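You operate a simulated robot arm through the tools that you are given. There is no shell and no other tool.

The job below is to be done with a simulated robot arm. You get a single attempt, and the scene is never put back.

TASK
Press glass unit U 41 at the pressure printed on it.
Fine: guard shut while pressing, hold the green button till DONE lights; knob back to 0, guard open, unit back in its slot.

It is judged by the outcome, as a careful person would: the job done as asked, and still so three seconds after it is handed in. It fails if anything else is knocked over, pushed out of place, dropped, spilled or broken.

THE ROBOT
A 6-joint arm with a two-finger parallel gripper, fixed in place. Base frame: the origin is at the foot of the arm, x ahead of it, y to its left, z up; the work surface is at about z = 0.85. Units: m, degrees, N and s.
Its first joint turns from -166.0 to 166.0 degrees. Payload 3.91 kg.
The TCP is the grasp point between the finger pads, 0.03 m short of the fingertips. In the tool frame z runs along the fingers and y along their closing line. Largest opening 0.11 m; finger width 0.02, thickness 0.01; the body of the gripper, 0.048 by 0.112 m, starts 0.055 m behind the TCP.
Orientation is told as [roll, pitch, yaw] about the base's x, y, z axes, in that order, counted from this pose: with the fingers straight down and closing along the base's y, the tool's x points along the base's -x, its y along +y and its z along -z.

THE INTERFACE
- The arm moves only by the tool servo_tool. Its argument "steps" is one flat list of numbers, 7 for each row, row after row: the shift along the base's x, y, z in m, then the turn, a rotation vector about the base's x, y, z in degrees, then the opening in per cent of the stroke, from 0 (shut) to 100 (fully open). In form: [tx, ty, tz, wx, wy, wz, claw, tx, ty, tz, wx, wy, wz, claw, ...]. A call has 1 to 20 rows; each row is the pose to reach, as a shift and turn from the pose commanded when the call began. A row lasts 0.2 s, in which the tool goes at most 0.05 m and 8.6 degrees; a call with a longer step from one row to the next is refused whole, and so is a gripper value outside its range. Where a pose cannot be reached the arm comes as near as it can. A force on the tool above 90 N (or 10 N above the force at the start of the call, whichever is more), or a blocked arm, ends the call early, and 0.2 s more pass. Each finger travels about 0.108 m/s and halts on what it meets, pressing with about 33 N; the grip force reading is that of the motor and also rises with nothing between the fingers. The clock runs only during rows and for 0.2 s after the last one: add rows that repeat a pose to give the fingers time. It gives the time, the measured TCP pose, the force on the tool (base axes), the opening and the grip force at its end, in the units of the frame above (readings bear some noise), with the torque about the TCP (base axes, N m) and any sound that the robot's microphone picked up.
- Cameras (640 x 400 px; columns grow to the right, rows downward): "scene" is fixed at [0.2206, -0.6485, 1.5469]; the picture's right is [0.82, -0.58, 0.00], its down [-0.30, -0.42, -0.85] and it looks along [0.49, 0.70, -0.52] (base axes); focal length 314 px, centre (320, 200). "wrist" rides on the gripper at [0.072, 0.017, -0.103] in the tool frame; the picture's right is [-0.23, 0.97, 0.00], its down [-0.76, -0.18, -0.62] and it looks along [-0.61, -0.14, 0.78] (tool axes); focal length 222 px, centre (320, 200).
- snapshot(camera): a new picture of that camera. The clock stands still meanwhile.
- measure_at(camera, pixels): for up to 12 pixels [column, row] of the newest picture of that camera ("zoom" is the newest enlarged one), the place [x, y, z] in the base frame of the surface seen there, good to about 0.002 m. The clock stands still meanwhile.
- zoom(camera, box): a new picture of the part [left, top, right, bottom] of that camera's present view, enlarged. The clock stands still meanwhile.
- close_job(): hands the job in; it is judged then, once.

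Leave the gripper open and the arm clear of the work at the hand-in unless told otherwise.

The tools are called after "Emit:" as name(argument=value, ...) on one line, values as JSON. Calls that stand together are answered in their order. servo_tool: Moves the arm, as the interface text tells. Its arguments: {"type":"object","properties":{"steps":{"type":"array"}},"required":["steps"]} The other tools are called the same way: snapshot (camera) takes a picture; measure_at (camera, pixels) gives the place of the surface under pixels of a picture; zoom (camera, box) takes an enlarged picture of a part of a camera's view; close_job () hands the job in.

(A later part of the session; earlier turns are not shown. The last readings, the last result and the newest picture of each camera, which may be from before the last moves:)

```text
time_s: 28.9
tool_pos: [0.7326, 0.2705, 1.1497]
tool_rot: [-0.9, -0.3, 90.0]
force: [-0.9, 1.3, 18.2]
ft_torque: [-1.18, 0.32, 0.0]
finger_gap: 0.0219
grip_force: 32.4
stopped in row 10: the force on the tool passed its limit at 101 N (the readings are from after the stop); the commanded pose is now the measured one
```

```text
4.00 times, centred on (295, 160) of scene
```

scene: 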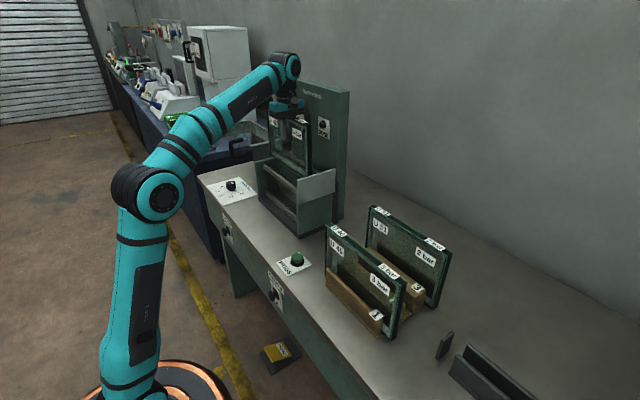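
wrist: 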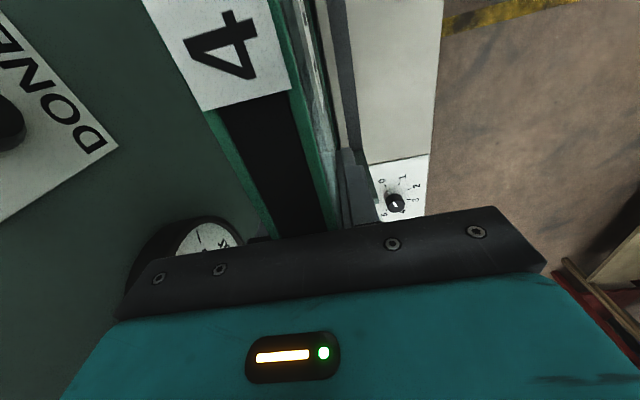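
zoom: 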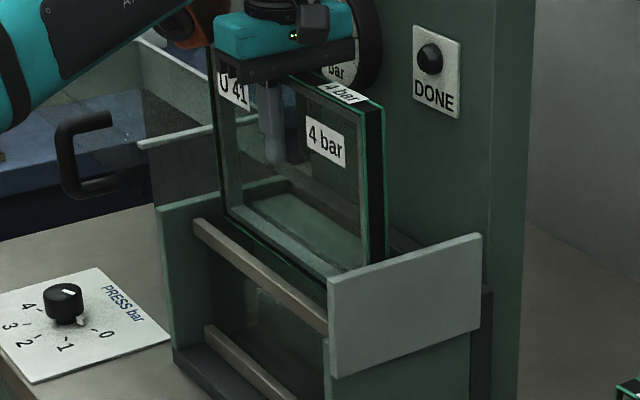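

It stopped again at the same height (TCP z 1.150) even though I moved 13 mm in x, so the rail isn't the cause. Something else is at z about 1.018 under the unit. There's a faint lighter patch inside the press between the rails, around (278,185), so I'll look at that closely.

Emit:
zoom(camera="scene", box=[262, 165, 312, 215])

Emit:
measure_at(camera="zoom", pixels=[[200, 100], [200, 150], [250, 150], [250, 200], [300, 200], [300, 250], [350, 250], [350, 300], [400, 280], [400, 330], [150, 150], [120, 120]])

Emit:
snapshot(camera="wrist")

Emit:
zoom(camera="scene", box=[250, 100, 330, 180])

```text
8.00 times, centred on (287, 190) of scene
```

zoom: 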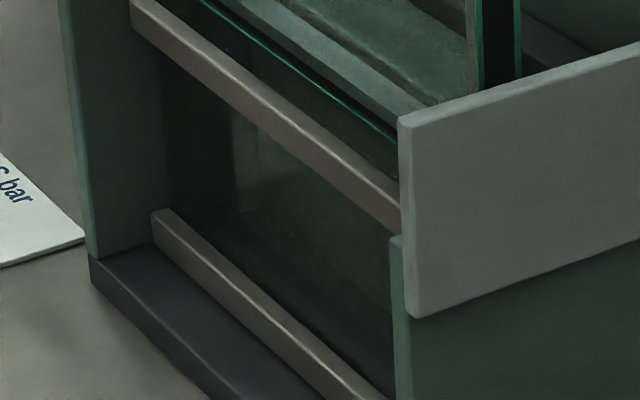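

```text
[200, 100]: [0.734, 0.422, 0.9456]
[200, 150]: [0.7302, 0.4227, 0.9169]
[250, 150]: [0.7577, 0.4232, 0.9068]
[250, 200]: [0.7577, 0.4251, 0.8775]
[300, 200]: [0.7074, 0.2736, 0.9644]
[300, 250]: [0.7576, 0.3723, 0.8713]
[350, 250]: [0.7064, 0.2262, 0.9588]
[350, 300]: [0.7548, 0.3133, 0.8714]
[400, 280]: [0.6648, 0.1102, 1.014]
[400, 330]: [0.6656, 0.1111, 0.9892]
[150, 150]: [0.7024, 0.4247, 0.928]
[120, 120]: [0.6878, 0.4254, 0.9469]
```

```text
taken
```

wrist: 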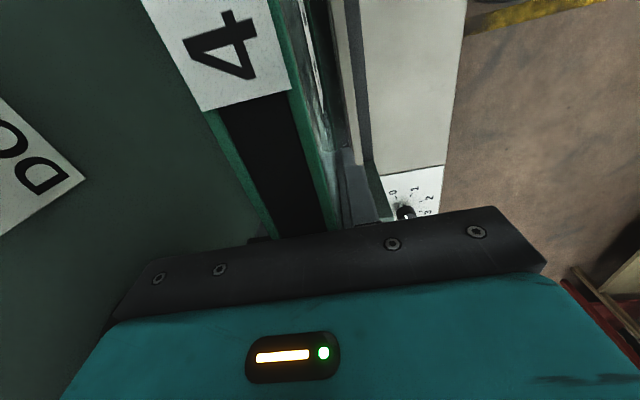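

```text
5.00 times, centred on (290, 140) of scene
```

zoom: 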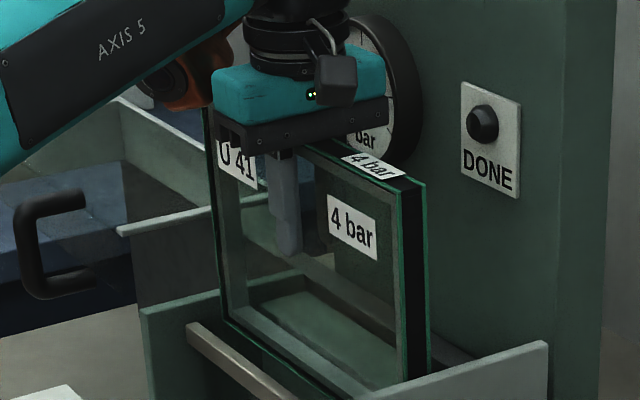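

Two pixels in the patch returned x about 0.707 at z about 0.96, so there is a transparent surface just behind the rails that I hadn't seen. I'll map it with a denser grid.

Emit:
zoom(camera="scene", box=[270, 172, 310, 208])

Emit:
measure_at(camera="zoom", pixels=[[140, 60], [140, 100], [140, 140], [180, 80], [180, 120], [180, 160], [220, 120], [220, 160], [220, 200], [260, 150], [260, 190], [260, 230]])

Emit:
measure_at(camera="zoom", pixels=[[300, 180], [300, 220], [300, 260], [340, 210], [340, 250], [340, 290], [380, 240], [380, 280], [380, 320], [100, 60], [100, 120], [160, 200]])

```text
11.11 times, centred on (290, 190) of scene
```

zoom: 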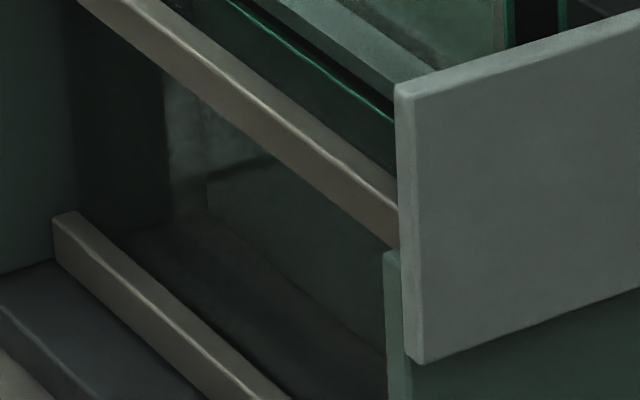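

```text
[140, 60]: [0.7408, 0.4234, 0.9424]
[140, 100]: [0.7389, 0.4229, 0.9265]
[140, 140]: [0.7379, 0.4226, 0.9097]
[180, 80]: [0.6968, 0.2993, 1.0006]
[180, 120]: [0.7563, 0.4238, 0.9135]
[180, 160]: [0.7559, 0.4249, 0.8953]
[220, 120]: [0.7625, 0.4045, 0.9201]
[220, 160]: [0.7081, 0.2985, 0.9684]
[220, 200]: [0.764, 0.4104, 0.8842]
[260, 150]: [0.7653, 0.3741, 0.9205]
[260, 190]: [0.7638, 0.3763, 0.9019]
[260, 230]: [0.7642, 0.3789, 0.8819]
```

```text
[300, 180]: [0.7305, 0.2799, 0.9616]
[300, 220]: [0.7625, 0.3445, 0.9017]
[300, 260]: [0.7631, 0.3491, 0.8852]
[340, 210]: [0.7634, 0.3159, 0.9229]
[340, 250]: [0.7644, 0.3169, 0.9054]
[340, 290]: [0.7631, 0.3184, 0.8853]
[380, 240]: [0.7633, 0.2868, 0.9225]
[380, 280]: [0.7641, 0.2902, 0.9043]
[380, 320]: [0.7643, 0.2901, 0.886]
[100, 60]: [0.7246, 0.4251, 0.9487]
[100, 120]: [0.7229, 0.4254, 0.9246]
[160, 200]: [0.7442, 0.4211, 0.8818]
```

More hidden points turn up at x about 0.708 and about 0.7305, so something clear about 22 mm thick is already standing in the slot, with its top near z 1.018. I'll lift off gently, level the tool, and back the unit out in front of the press so I can look into the slot.

Emit:
servo_tool(steps=[0, 0, 0.005, 0, 0.3, 0, 0, 0, 0, 0.012, -0.2, 0.6, 0, 0, 0, 0, 0.02, -0.3, 0.9, 0, 0, 0, 0, 0.035, -0.3, 0.9, 0, 0, 0, 0, 0.055, -0.3, 0.9, 0, 0, -0.03, 0, 0.06, -0.3, 0.9, 0, 0, -0.06, 0, 0.06, -0.3, 0.9, 0, 0, -0.09, 0, 0.06, -0.3, 0.9, 0, 0, -0.12, 0, 0.06, -0.3, 0.9, 0, 0, -0.15, 0, 0.06, -0.3, 0.9, 0, 0, -0.17, 0, 0.06, -0.3, 0.9, 0, 0, -0.17, 0, 0.06, -0.3, 0.9, 0, 0])

Emit:
snapshot(camera="wrist")

Emit:
zoom(camera="wrist", box=[90, 0, 290, 240])

Emit:
snapshot(camera="scene")

Emit:
zoom(camera="scene", box=[255, 140, 345, 230])

```text
time_s: 31.5
tool_pos: [0.5636, 0.2692, 1.2079]
tool_rot: [0.2, 0.1, 90.0]
force: [0.5, -0.7, -7.2]
ft_torque: [0.0, 0.03, -0.01]
finger_gap: 0.0219
grip_force: 33.3
```

```text
taken
```

wrist: 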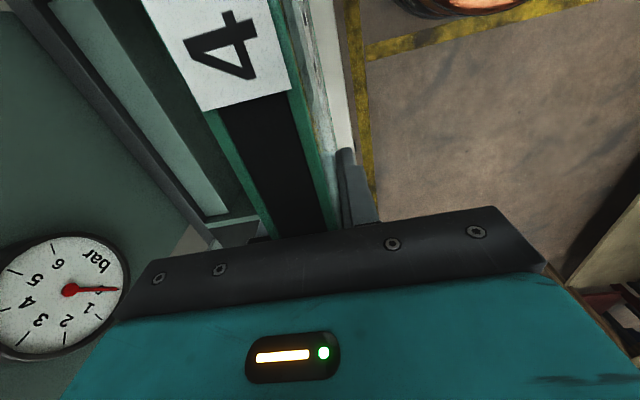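

```text
1.67 times, centred on (190, 120) of wrist
```

zoom: 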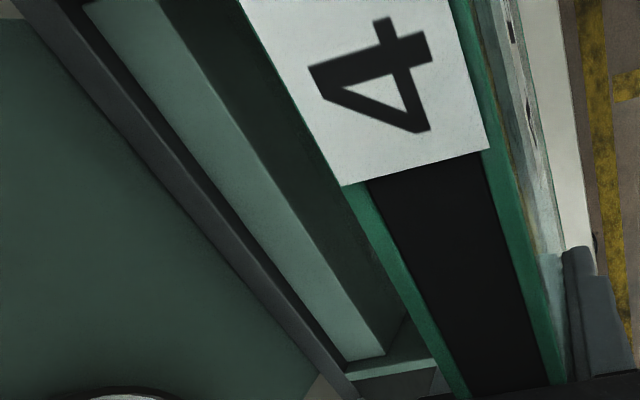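

```text
taken
```

scene: 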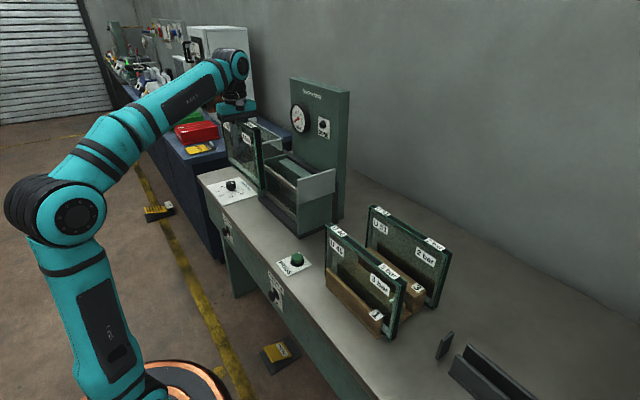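

```text
4.44 times, centred on (300, 185) of scene
```

zoom: 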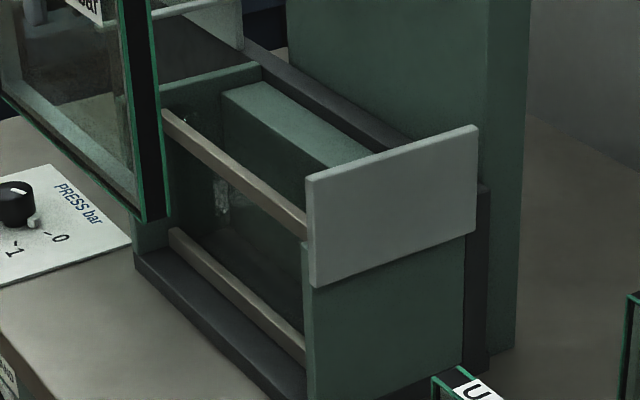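

With the unit out of the way there are whitish specks at about (222,190) and (185,120) of this zoom, like smudges on clear glass inside the slot. I'll zoom in hard on them.

Emit:
zoom(camera="scene", box=[286, 158, 326, 190])

Emit:
zoom(camera="scene", box=[285, 160, 330, 205])

Emit:
zoom(camera="scene", box=[284, 158, 314, 198])

Emit:
measure_at(camera="zoom", pixels=[[200, 120], [220, 140], [240, 160], [260, 180], [280, 200], [300, 220], [240, 220], [260, 240], [300, 260], [340, 280], [380, 300], [420, 320]])

```text
12.50 times, centred on (306, 174) of scene
```

zoom: 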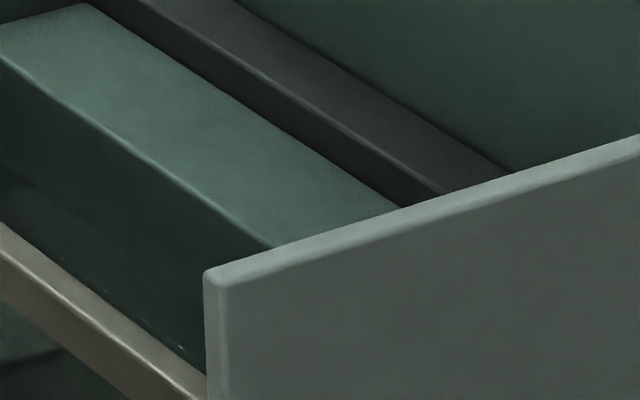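

```text
8.89 times, centred on (308, 182) of scene
```

zoom: 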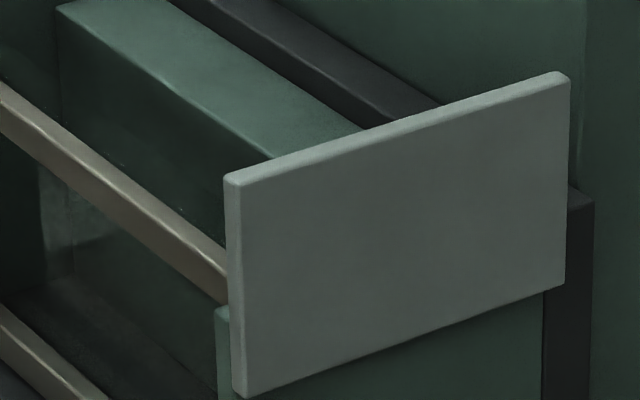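

```text
10.00 times, centred on (299, 178) of scene
```

zoom: 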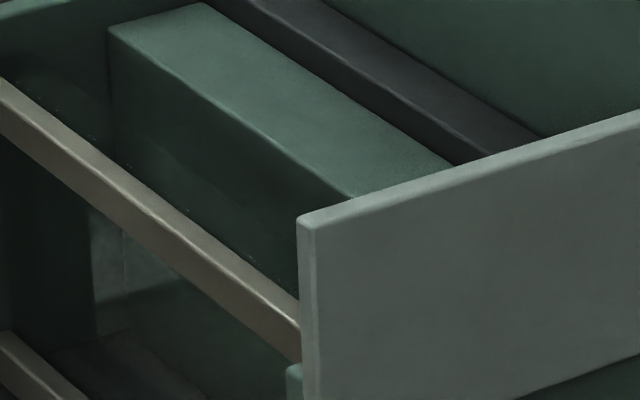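

```text
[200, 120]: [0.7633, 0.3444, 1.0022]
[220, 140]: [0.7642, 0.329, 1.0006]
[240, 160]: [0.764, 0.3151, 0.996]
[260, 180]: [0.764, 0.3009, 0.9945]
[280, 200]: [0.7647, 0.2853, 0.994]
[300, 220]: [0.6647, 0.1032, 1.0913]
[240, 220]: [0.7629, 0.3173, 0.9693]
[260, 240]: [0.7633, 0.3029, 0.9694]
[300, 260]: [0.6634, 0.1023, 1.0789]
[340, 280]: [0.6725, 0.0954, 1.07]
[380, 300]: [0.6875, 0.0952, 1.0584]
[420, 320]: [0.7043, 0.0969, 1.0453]
```

The specks near the rail edge confirm it: a very clear object stands in the slot, and U 41 can't go in until I understand it. The gripper must be free to look and act, so U 41 goes back to its own slot 2 first. I'll raise to z 1.23 and travel back along -y at x 0.56.

Emit:
servo_tool(steps=[0, -0.02, 0.01, 0, 0, 0, 0, 0, -0.055, 0.022, 0, 0, 0, 0, 0, -0.095, 0.022, 0, 0, 0, 0, 0, -0.135, 0.022, 0, 0, 0, 0, 0, -0.175, 0.022, 0, 0, 0, 0, 0, -0.215, 0.022, 0, 0, 0, 0, 0, -0.255, 0.022, 0, 0, 0, 0, 0, -0.295, 0.022, 0, 0, 0, 0, 0, -0.335, 0.022, 0, 0, 0, 0, 0, -0.375, 0.022, 0, 0, 0, 0, 0, -0.415, 0.022, 0, 0, 0, 0, 0, -0.455, 0.022, 0, 0, 0, 0, 0, -0.485, 0.022, 0, 0, 0, 0, 0, -0.5005, 0.022, 0, 0, 0, 0, 0, -0.5005, 0.022, 0, 0, 0, 0])

Emit:
snapshot(camera="wrist")

Emit:
snapshot(camera="scene")

```text
time_s: 34.7
tool_pos: [0.5648, -0.231, 1.2284]
tool_rot: [0.2, 0.0, 90.1]
force: [-0.2, 0.5, -8.5]
ft_torque: [0.01, -0.01, 0.01]
finger_gap: 0.0219
grip_force: 33.1
```

```text
taken
```

wrist: 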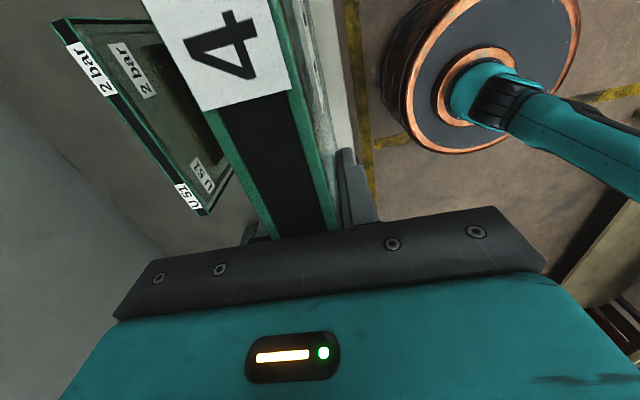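

```text
taken
```

scene: 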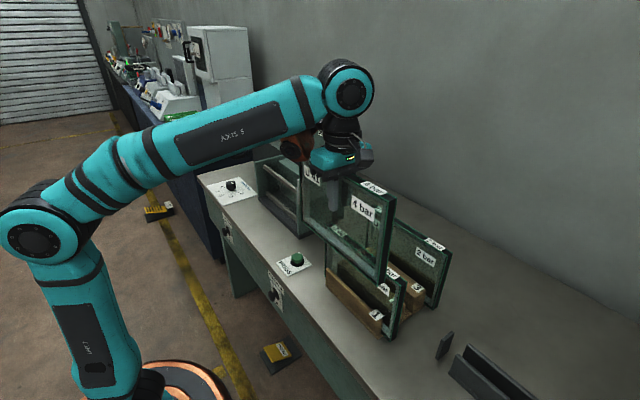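

The unit is back over the rack's y range, in front of it. Before inserting I'll measure slot 2, between wooden blocks "2" and "3", from the scene camera.

Emit:
zoom(camera="scene", box=[370, 250, 440, 320])

Emit:
measure_at(camera="zoom", pixels=[[200, 210], [230, 230], [260, 250], [250, 290], [230, 310], [200, 330], [330, 170], [290, 200], [310, 250], [150, 260], [180, 280], [120, 330]])

```text
5.71 times, centred on (405, 285) of scene
```

zoom: 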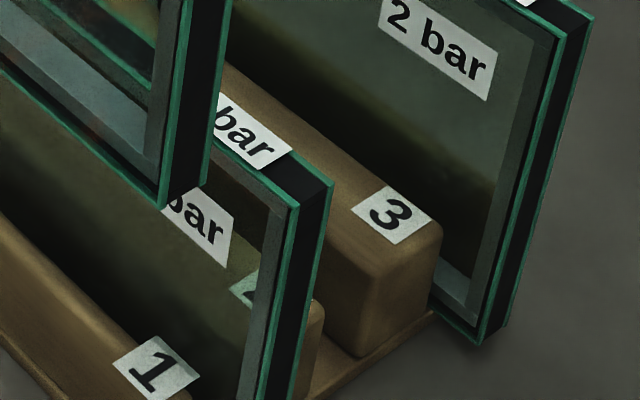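

```text
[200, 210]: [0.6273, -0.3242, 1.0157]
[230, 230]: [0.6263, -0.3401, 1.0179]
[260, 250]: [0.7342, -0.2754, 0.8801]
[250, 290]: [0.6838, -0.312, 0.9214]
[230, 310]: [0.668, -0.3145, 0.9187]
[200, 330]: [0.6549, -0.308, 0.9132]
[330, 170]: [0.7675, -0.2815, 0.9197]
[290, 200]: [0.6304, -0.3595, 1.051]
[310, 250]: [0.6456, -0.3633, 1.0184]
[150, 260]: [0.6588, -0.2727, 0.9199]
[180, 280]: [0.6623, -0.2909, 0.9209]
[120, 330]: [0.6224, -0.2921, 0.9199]
```

I'll measure the facing sides of block "2" (right corner near (320,308)) and block "3" (front face near (360,310)).

Emit:
measure_at(camera="zoom", pixels=[[318, 308], [316, 330], [320, 350], [345, 300], [360, 310], [365, 265], [375, 268], [400, 260], [435, 225], [340, 260], [330, 240], [350, 350]])

```text
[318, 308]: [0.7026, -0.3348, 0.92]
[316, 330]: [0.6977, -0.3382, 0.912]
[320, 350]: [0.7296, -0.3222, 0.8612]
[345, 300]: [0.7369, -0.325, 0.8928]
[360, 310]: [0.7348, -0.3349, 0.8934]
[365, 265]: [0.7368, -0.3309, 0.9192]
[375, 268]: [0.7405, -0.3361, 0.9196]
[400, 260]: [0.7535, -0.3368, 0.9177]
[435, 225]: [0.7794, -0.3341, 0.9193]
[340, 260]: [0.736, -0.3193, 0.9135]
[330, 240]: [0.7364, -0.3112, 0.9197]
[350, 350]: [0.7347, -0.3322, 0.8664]
```

Slot 2 spans x 0.704–0.735 with its centre at 0.7195, leaving about 4.6 mm clearance per side; the rack floor is at about z 0.861. I'll move over it at height and descend until the unit's bottom is at z about 0.95, just above the blocks.

Emit:
servo_tool(steps=[0.03, 0, 0, 0, -0.2, 0, 0, 0.065, 0, 0, 0, -0.2, 0, 0, 0.1, 0, 0, 0, -0.2, 0, 0, 0.13, 0, 0, 0, -0.2, 0, 0, 0.155, 0, 0, 0, -0.2, 0, 0, 0.155, 0, 0, 0, -0.2, 0, 0, 0.155, 0, -0.025, 0, -0.2, 0, 0, 0.155, 0, -0.05, 0, -0.2, 0, 0, 0.155, 0, -0.075, 0, -0.2, 0, 0, 0.155, 0, -0.1, 0, -0.2, 0, 0, 0.155, 0, -0.125, 0, -0.2, 0, 0, 0.155, 0, -0.145, 0, -0.2, 0, 0, 0.155, 0, -0.145, 0, -0.2, 0, 0])

Emit:
servo_tool(steps=[0, 0, 0, 0, 0, 0, 0])

Emit:
snapshot(camera="scene")

Emit:
zoom(camera="scene", box=[310, 150, 470, 350])

Emit:
zoom(camera="scene", box=[380, 250, 440, 320])

```text
time_s: 37.5
tool_pos: [0.7175, -0.2337, 1.0841]
tool_rot: [-0.1, 0.1, 90.1]
force: [-0.3, -0.6, -7.6]
ft_torque: [0.04, -0.02, 0.04]
finger_gap: 0.0216
grip_force: 32.8
```

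```text
time_s: 37.9
tool_pos: [0.7181, -0.2336, 1.085]
tool_rot: [0.0, 0.1, 90.0]
force: [0.9, -0.2, -8.0]
ft_torque: [-0.02, 0.03, 0.0]
finger_gap: 0.0217
grip_force: 33.2
```

```text
taken
```

scene: 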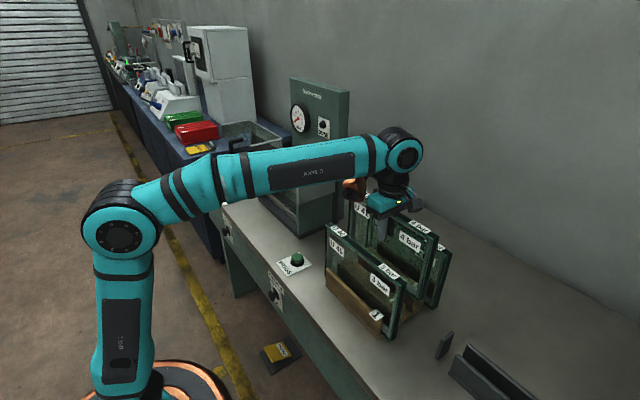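

```text
2.00 times, centred on (390, 250) of scene
```

zoom: 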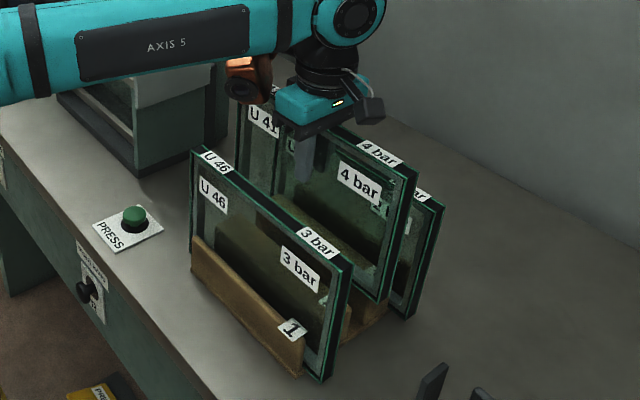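

```text
5.71 times, centred on (410, 285) of scene
```

zoom: 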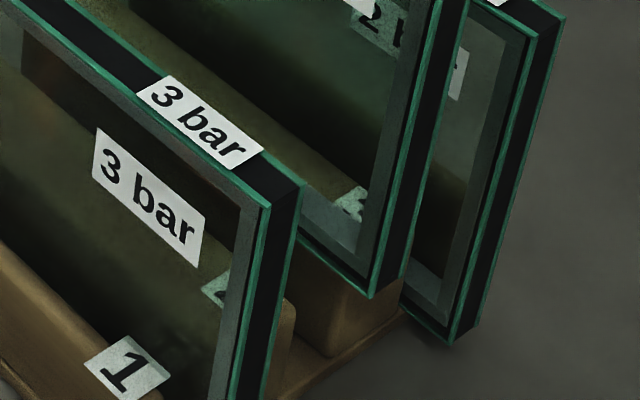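

TCP is (0.7178, -0.2337), so I'll correct by (+0.0018, +0.002) and lower slowly into slot 2, stopping about 5 mm above the floor.

Emit:
servo_tool(steps=[0.0018, 0.002, 0, 0, 0, 0, 0, 0.0018, 0.002, -0.01, 0, 0, 0, 0, 0.0018, 0.002, -0.018, 0, 0, 0, 0, 0.0018, 0.002, -0.026, 0, 0, 0, 0, 0.0018, 0.002, -0.034, 0, 0, 0, 0, 0.0018, 0.002, -0.042, 0, 0, 0, 0, 0.0018, 0.002, -0.05, 0, 0, 0, 0, 0.0018, 0.002, -0.058, 0, 0, 0, 0, 0.0018, 0.002, -0.066, 0, 0, 0, 0, 0.0018, 0.002, -0.074, 0, 0, 0, 0, 0.0018, 0.002, -0.082, 0, 0, 0, 0, 0.0018, 0.002, -0.082, 0, 0, 0, 0])

Emit:
zoom(camera="scene", box=[310, 150, 470, 350])

```text
time_s: 40.5
tool_pos: [0.7216, -0.228, 1.0027]
tool_rot: [0.0, 0.0, 90.1]
force: [-0.7, 0.6, -7.9]
ft_torque: [-0.02, -0.01, 0.0]
finger_gap: 0.022
grip_force: 33.1
```

```text
2.00 times, centred on (390, 250) of scene
```

zoom: 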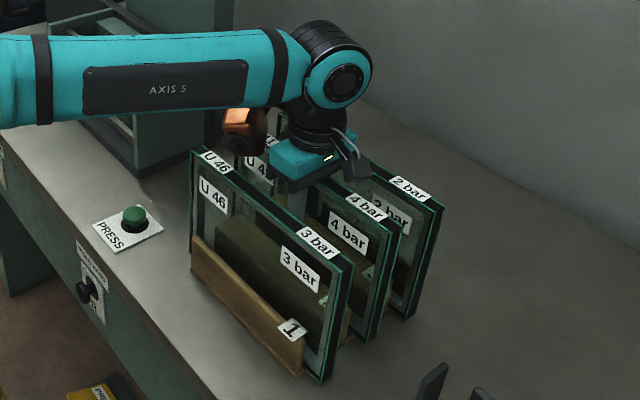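

No contact yet (force still -7.9 N). I'll lower in 2 mm rows and watch for the weight coming off.

Emit:
servo_tool(steps=[0, 0, -0.002, 0, 0, 0, 0, 0, 0, -0.004, 0, 0, 0, 0, 0, 0, -0.006, 0, 0, 0, 0])

Emit:
servo_tool(steps=[0, 0, -0.001, 0, 0, 0, 0, 0, 0, -0.002, 0, 0, 0, 0])

```text
time_s: 41.3
tool_pos: [0.7205, -0.2291, 0.9974]
tool_rot: [-0.1, 0.1, 90.0]
force: [0.2, 0.9, -8.0]
ft_torque: [0.0, 0.01, -0.01]
finger_gap: 0.0219
grip_force: 33.5
```

```text
time_s: 41.9
tool_pos: [0.7205, -0.2291, 0.9961]
tool_rot: [-0.1, 0.1, 90.0]
force: [2.0, -2.1, -0.7]
ft_torque: [0.59, -0.16, -0.2]
finger_gap: 0.0222
grip_force: 33.2
```

The weight has come off (-0.7 N), so U 41 is standing in slot 2. I'll open the fingers to 45% and rise straight up clear of it.

Emit:
servo_tool(steps=[0, 0, 0, 0, 0, 0, 25, 0, 0, 0, 0, 0, 0, 35, 0, 0, 0, 0, 0, 0, 45, 0, 0, 0, 0, 0, 0, 45, 0, 0, 0.02, 0, 0, 0, 45, 0, 0, 0.05, 0, 0, 0, 45, 0, 0, 0.09, 0, 0, 0, 45, 0, 0, 0.13, 0, 0, 0, 45, 0, 0, 0.17, 0, 0, 0, 45, 0, 0, 0.2, 0, 0, 0, 45, 0, 0, 0.2, 0, 0, 0, 45])

Emit:
snapshot(camera="scene")

Emit:
zoom(camera="scene", box=[310, 190, 470, 350])

Emit:
measure_at(camera="zoom", pixels=[[219, 66], [245, 75], [230, 70], [395, 178], [408, 183], [380, 175], [285, 108], [300, 100], [170, 95], [355, 225], [280, 45], [470, 155]])

```text
time_s: 44.3
tool_pos: [0.7171, -0.2275, 1.1955]
tool_rot: [0.0, 0.2, 90.0]
force: [0.6, 0.0, -0.9]
ft_torque: [0.0, -0.01, 0.01]
finger_gap: 0.0495
grip_force: 0.1
```

```text
taken
```

scene: 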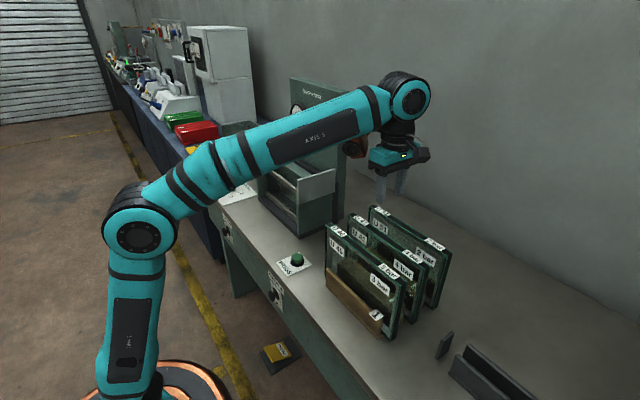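

```text
2.50 times, centred on (390, 270) of scene
```

zoom: 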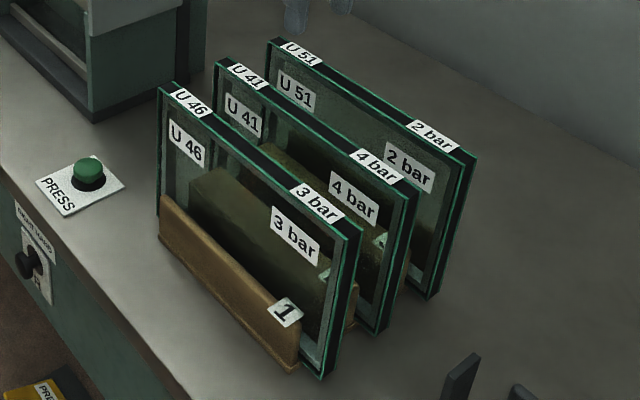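

```text
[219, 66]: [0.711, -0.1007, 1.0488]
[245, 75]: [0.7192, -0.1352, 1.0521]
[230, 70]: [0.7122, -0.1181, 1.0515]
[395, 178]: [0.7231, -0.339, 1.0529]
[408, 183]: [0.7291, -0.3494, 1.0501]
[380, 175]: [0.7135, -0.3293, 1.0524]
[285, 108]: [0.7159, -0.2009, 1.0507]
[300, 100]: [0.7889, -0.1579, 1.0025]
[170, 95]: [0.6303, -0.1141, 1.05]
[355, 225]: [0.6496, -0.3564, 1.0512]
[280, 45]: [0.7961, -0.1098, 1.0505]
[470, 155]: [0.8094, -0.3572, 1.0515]
```

U 41 is back in its slot exactly as it was, and its neighbours are untouched. Now I'll inspect the press slot from its -y end: move to about (0.74, 0.06, 1.16), with fingertips above the 1.09 plate, so the wrist camera looks along the slot.

Emit:
servo_tool(steps=[0.004, 0.04, 0, 0, 0, 0, 45, 0.008, 0.08, 0, 0, 0, 0, 45, 0.012, 0.12, -0.005, 0, 0, 0, 45, 0.016, 0.16, -0.01, 0, 0, 0, 45, 0.02, 0.2, -0.02, 0, 0, 0, 45, 0.024, 0.24, -0.03, 0, 0, 0, 45, 0.025, 0.28, -0.035, 0, 0, 0, 45, 0.025, 0.28, -0.035, 0, 0, 0, 45])

Emit:
snapshot(camera="wrist")

Emit:
zoom(camera="wrist", box=[200, 60, 440, 220])

Emit:
zoom(camera="scene", box=[420, 310, 570, 400])

```text
time_s: 46.1
tool_pos: [0.7428, 0.0533, 1.1599]
tool_rot: [0.0, 0.1, 90.0]
force: [0.0, 0.0, -0.3]
ft_torque: [-0.01, 0.03, -0.01]
finger_gap: 0.0493
grip_force: 0.1
```

```text
taken
```

wrist: 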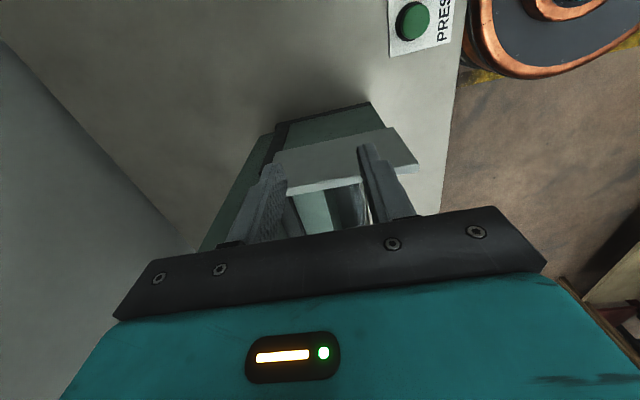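

```text
2.50 times, centred on (320, 140) of wrist
```

zoom: 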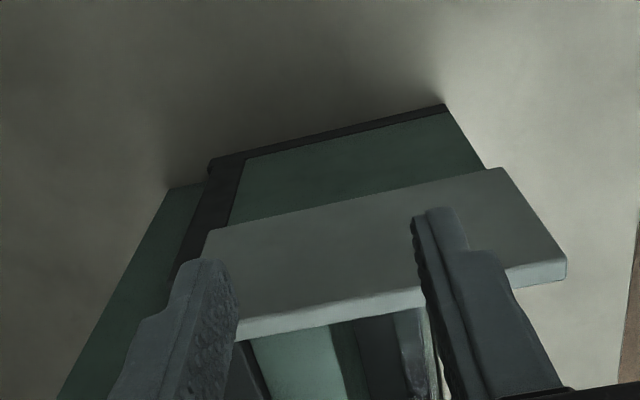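

```text
4.27 times, centred on (495, 355) of scene
```

zoom: 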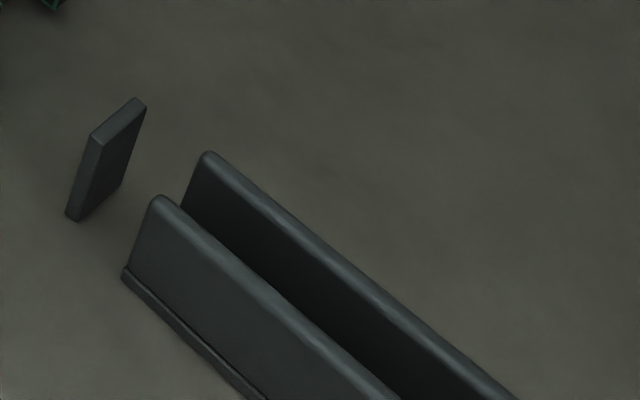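

The slot begins to show at about (340,210) of the picture. I'll move 9 cm further along +y for a better look down into it; fingertips stay at z 1.13, above the plate.

Emit:
servo_tool(steps=[0, 0.03, 0.005, 0, 0, 0, 60, 0, 0.06, 0.01, 0, 0, 0, 80, 0, 0.09, 0.01, 0, 0, 0, 100, 0, 0.09, 0.01, 0, 0, 0, 100])

Emit:
snapshot(camera="wrist")

Emit:
zoom(camera="wrist", box=[240, 70, 420, 230])

```text
time_s: 47.1
tool_pos: [0.7431, 0.1434, 1.1684]
tool_rot: [-0.1, 0.1, 90.1]
force: [-0.4, 0.4, -0.2]
ft_torque: [0.01, 0.01, -0.02]
finger_gap: 0.1101
grip_force: 0.0
```

```text
taken
```

wrist: 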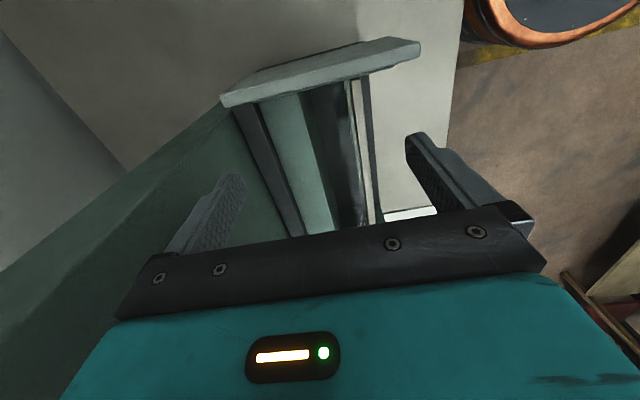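

```text
2.50 times, centred on (330, 150) of wrist
```

zoom: 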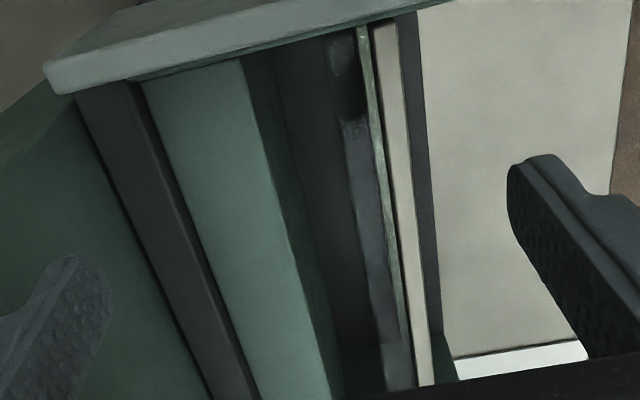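

From above there's a thin speckled glass edge right behind the beige rail (zoom about (375,100)), with its face below it. I'll measure across the slot in this view.

Emit:
measure_at(camera="zoom", pixels=[[362, 40], [366, 80], [371, 110], [380, 170], [388, 220], [396, 270], [404, 320], [385, 60], [395, 120], [405, 180], [420, 250], [340, 50]])

Emit:
measure_at(camera="zoom", pixels=[[345, 80], [350, 120], [355, 150], [365, 200], [372, 250], [380, 300], [390, 350], [330, 100], [330, 180], [320, 250], [300, 120], [340, 300]])

Emit:
zoom(camera="wrist", box=[320, 70, 380, 150])

Emit:
zoom(camera="wrist", box=[310, 140, 390, 230])

```text
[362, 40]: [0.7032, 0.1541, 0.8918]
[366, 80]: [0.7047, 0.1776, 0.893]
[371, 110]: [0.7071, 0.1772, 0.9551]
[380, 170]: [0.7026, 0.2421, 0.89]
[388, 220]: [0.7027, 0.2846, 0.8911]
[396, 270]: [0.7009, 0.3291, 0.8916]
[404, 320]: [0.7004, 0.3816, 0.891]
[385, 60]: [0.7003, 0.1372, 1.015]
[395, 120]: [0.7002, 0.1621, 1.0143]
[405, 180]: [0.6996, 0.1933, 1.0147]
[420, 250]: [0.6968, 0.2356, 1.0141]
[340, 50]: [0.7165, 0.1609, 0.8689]
```

```text
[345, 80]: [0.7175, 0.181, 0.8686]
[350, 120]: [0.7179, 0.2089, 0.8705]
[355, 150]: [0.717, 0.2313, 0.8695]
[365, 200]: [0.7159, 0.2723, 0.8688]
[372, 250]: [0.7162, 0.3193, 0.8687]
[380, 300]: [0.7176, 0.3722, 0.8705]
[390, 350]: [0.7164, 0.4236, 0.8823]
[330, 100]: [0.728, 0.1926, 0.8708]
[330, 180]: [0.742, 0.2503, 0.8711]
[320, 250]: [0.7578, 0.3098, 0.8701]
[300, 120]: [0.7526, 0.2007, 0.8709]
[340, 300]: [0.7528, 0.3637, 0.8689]
```

```text
5.00 times, centred on (350, 110) of wrist
```

zoom: 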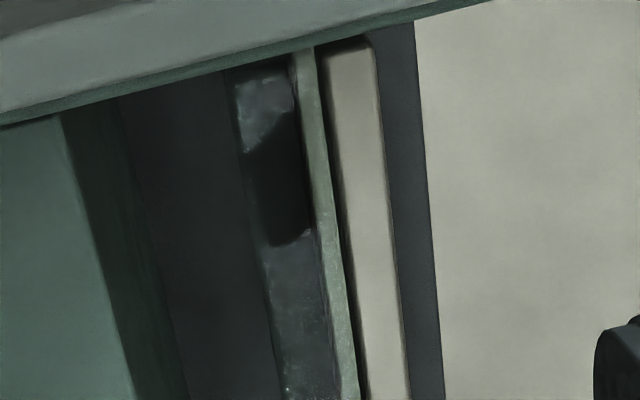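

```text
4.44 times, centred on (350, 185) of wrist
```

zoom: 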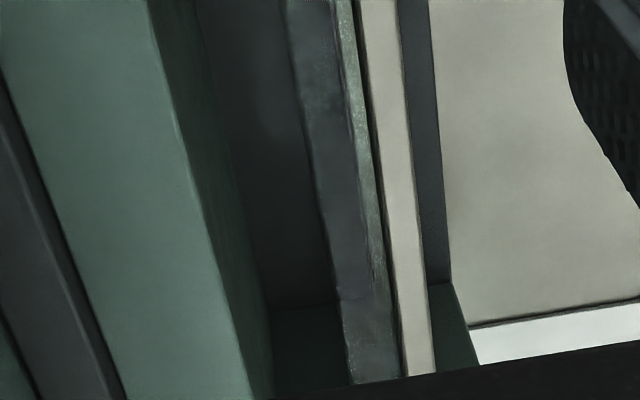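

The view now makes sense: a second, nearly invisible glass piece stands in the press against the rail, spanning x from about 0.707 to about 0.727 with its top near z 1.018. The dark channel at the right end of the bench may be a stand for glass, so I'll measure it.

Emit:
snapshot(camera="scene")

Emit:
zoom(camera="scene", box=[420, 310, 570, 400])

Emit:
measure_at(camera="zoom", pixels=[[135, 102], [95, 140], [72, 215], [118, 185], [158, 200], [125, 275], [208, 156], [180, 195], [340, 345], [290, 300], [420, 320], [480, 380]])

Emit:
measure_at(camera="zoom", pixels=[[175, 205], [190, 215], [195, 200], [230, 230], [240, 240], [250, 220], [280, 260], [300, 270], [390, 390], [500, 395], [145, 290], [240, 380]])

```text
taken
```

scene: 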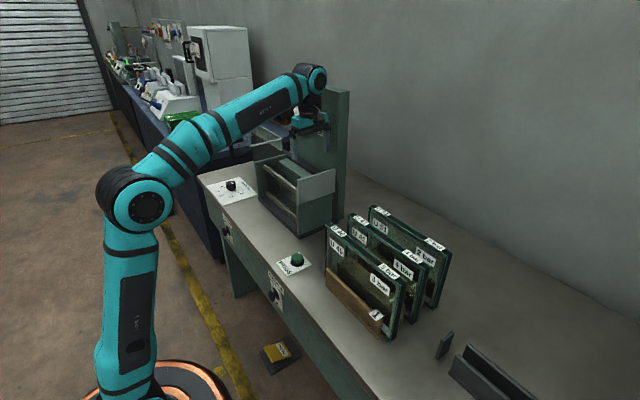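

```text
4.27 times, centred on (495, 355) of scene
```

zoom: 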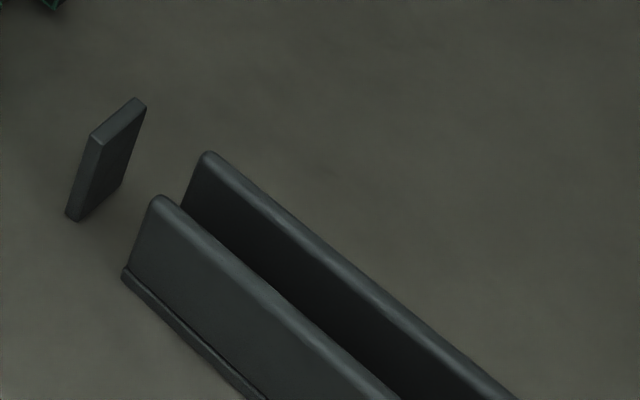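

```text
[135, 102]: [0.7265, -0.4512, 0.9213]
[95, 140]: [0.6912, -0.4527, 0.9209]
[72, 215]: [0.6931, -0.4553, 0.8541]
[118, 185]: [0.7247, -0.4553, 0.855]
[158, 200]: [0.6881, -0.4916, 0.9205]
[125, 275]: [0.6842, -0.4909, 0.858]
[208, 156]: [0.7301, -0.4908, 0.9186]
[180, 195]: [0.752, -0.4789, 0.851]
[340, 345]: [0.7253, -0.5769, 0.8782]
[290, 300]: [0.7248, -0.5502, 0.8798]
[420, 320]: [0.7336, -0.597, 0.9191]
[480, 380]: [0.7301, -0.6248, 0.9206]
```

```text
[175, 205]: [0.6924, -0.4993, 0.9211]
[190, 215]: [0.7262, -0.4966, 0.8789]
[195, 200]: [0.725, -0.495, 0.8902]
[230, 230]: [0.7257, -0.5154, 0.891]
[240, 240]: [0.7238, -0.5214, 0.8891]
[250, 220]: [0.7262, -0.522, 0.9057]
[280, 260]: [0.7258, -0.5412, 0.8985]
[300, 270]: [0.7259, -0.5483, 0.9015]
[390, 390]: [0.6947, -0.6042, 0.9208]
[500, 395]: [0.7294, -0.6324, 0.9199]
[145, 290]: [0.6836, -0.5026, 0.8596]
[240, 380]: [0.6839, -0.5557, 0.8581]
```

The stand's channel runs x 0.697–0.725 (about 28 mm gap), from y -0.49 onward, with an end stop at y -0.453 and tops at z 0.921. It looks made to hold one glass unit. I'll fly over for a proper look, turning back to yaw 0 once away from the panel.

Emit:
servo_tool(steps=[-0.01, -0.04, 0.01, 0, 0, 0, 100, -0.02, -0.08, 0.02, 0, 0, 0, 100, -0.03, -0.12, 0.03, 0, 0, 0, 100, -0.045, -0.16, 0.03, 0, 0, 0, 100, -0.06, -0.2, 0.03, 0, 0, -7.5, 100, -0.075, -0.24, 0.03, 0, 0, -15, 100, -0.09, -0.28, 0.03, 0, 0, -22.5, 100, -0.105, -0.32, 0.03, 0, 0, -30, 100, -0.12, -0.36, 0.03, 0, 0, -37.5, 100, -0.14, -0.4, 0.03, 0, 0, -45, 100, -0.16, -0.44, 0.03, 0, 0, -52.5, 100, -0.18, -0.48, 0.03, 0, 0, -60, 100, -0.2, -0.52, 0.03, 0, 0, -67.5, 100, -0.22, -0.56, 0.03, 0, 0, -75, 100, -0.24, -0.6, 0.03, 0, 0, -82.5, 100, -0.25, -0.64, 0.03, 0, 0, -90, 100, -0.25, -0.67, 0.03, 0, 0, -90, 100])

Emit:
snapshot(camera="wrist")

Emit:
zoom(camera="wrist", box=[180, 40, 480, 230])

Emit:
snapshot(camera="scene")

Emit:
zoom(camera="scene", box=[255, 140, 345, 230])

```text
time_s: 50.7
tool_pos: [0.4935, -0.5285, 1.1991]
tool_rot: [-0.1, 0.1, 0.0]
force: [0.9, 0.4, 0.0]
ft_torque: [-0.06, -0.04, 0.0]
finger_gap: 0.1102
grip_force: 0.0
```

```text
taken
```

wrist: 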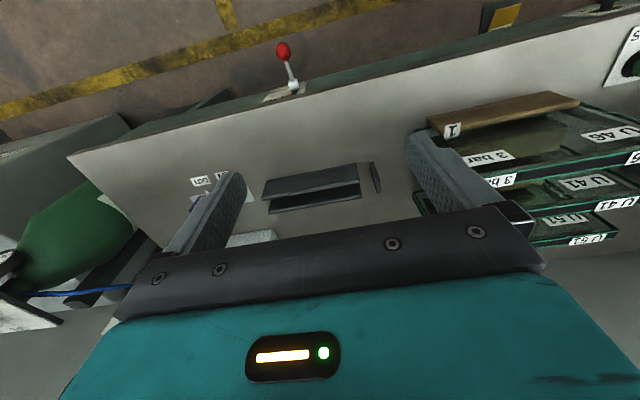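

```text
2.11 times, centred on (330, 135) of wrist
```

zoom: 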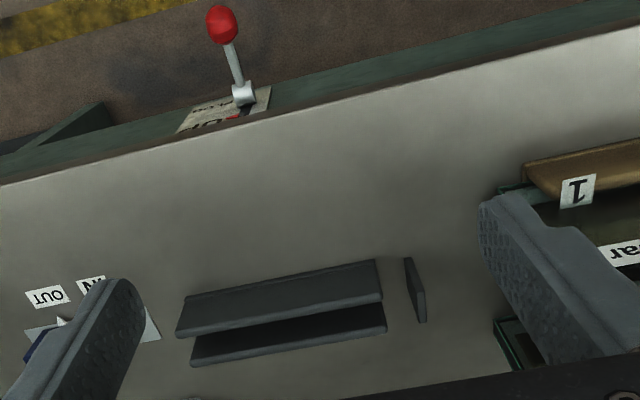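

```text
taken
```

scene: 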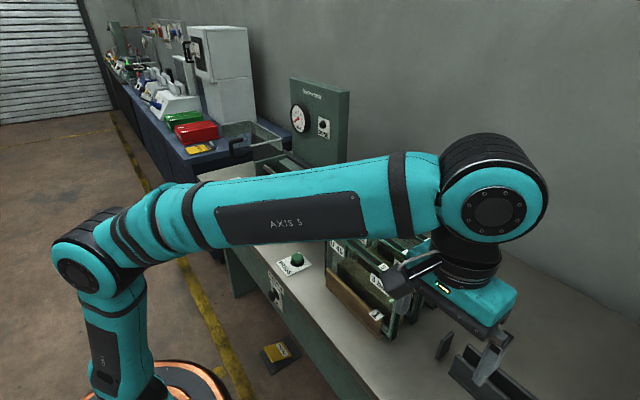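

```text
4.44 times, centred on (300, 185) of scene
```

zoom: 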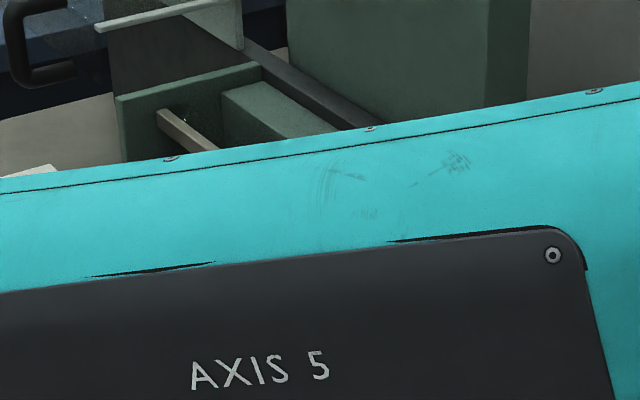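

The stand is empty, an open channel about 0.19 m long plus an end stop. Before deciding anything I need to know whether the clear thing in the press is a loose piece or a fixed part. I'll measure the stand ends from here, then go back above the slot at a different x to use parallax.

Emit:
measure_at(camera="zoom", pixels=[[320, 200], [375, 262], [182, 295], [180, 335], [380, 300], [195, 345], [192, 365], [385, 330], [407, 260], [422, 320], [330, 330], [250, 350]])

Emit:
servo_tool(steps=[0.01, 0.04, 0, 0, 0, 7.5, 100, 0.02, 0.08, 0, 0, 0, 15, 100, 0.03, 0.12, 0, 0, 0, 22.5, 100, 0.04, 0.16, 0, 0, 0, 30, 100, 0.055, 0.2, 0, 0, 0, 37.5, 100, 0.07, 0.24, 0, 0, 0, 45, 100, 0.085, 0.28, 0, 0, 0, 52.5, 100, 0.1, 0.32, 0, 0, 0, 60, 100, 0.115, 0.36, 0, 0, 0, 67.5, 100, 0.13, 0.4, 0, 0, 0, 75, 100, 0.145, 0.44, 0, 0, 0, 82.5, 100, 0.16, 0.48, 0, 0, 0, 90, 100, 0.17, 0.52, 0, 0, 0, 90, 100, 0.18, 0.56, -0.01, 0, 0, 90, 100, 0.19, 0.6, -0.02, 0, 0, 90, 100, 0.2, 0.64, -0.03, 0, 0, 90, 100, 0.2035, 0.67, -0.03, 0, 0, 90, 100, 0.2035, 0.67, -0.03, 0, 0, 90, 100])

Emit:
snapshot(camera="wrist")

Emit:
zoom(camera="wrist", box=[220, 60, 400, 230])

```text
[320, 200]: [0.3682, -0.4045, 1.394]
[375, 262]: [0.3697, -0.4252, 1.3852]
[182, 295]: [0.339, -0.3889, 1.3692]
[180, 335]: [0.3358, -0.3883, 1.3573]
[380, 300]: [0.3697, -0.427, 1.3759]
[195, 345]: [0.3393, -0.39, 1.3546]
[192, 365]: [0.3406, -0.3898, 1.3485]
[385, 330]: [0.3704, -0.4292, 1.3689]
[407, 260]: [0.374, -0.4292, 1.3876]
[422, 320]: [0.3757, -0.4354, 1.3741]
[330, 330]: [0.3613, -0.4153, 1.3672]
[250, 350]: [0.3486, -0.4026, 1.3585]
```

```text
time_s: 54.5
tool_pos: [0.6989, 0.1406, 1.1697]
tool_rot: [-0.1, 0.0, 90.1]
force: [0.4, -1.1, 1.0]
ft_torque: [0.0, -0.02, -0.02]
finger_gap: 0.1098
grip_force: 0.0
```

```text
taken
```

wrist: 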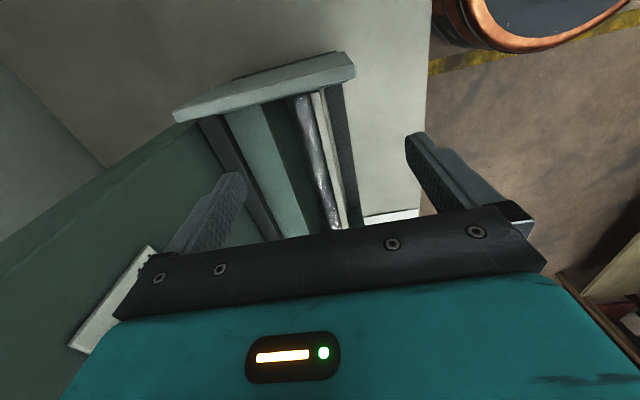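

```text
2.35 times, centred on (310, 145) of wrist
```

zoom: 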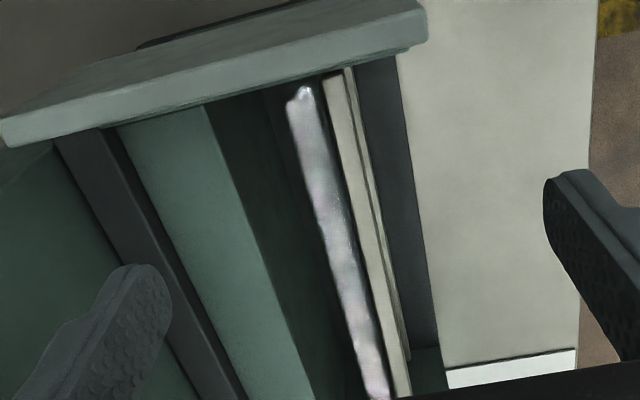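

Now the top of the clear piece shines: a flat glossy strip from about (297,88) to (372,395) in this zoom, separate from the beige rail. I'll get rays through its corners and edges.

Emit:
measure_at(camera="zoom", pixels=[[286, 105], [290, 90], [310, 85], [315, 100], [305, 150], [330, 150], [318, 220], [345, 220], [338, 300], [365, 300], [358, 380], [385, 380]])

Emit:
measure_at(camera="zoom", pixels=[[300, 100], [300, 120], [310, 140], [320, 180], [330, 220], [340, 260], [350, 300], [360, 340], [370, 380], [355, 200], [340, 90], [375, 250]])

Emit:
zoom(camera="wrist", box=[270, 75, 350, 130])

Emit:
zoom(camera="wrist", box=[290, 170, 370, 235])

```text
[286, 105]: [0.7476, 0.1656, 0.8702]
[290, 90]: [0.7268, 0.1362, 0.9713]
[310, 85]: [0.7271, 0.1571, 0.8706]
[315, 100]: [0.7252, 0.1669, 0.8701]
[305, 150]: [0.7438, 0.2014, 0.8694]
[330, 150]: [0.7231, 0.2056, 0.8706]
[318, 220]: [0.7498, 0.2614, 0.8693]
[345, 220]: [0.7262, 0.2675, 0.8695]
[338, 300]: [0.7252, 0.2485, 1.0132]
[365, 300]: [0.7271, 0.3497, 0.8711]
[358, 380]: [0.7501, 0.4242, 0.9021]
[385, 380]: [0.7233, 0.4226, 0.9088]
```

```text
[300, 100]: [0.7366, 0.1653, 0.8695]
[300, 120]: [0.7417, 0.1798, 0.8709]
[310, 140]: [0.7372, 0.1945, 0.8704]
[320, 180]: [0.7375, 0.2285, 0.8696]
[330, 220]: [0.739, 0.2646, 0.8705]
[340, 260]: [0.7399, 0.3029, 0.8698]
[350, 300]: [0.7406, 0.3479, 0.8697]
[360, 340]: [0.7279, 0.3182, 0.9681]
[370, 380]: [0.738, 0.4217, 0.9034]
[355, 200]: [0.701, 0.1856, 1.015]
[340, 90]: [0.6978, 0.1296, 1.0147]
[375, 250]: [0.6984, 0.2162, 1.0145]
```

```text
7.27 times, centred on (310, 102) of wrist
```

zoom: 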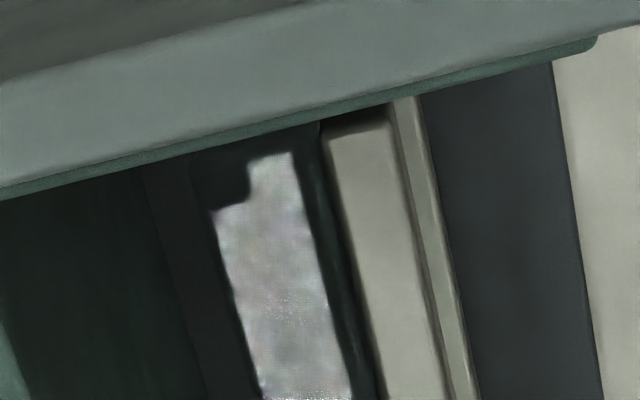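

```text
6.15 times, centred on (330, 202) of wrist
```

zoom: 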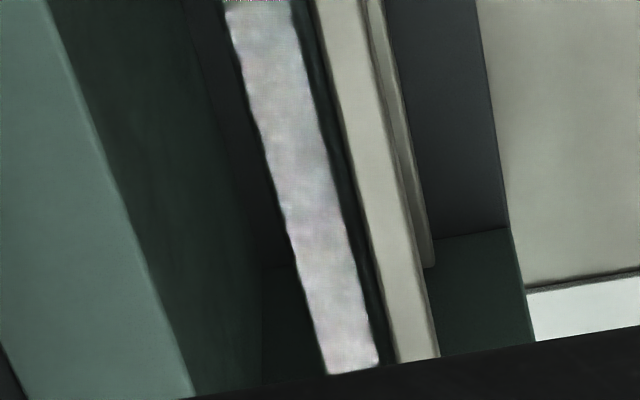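

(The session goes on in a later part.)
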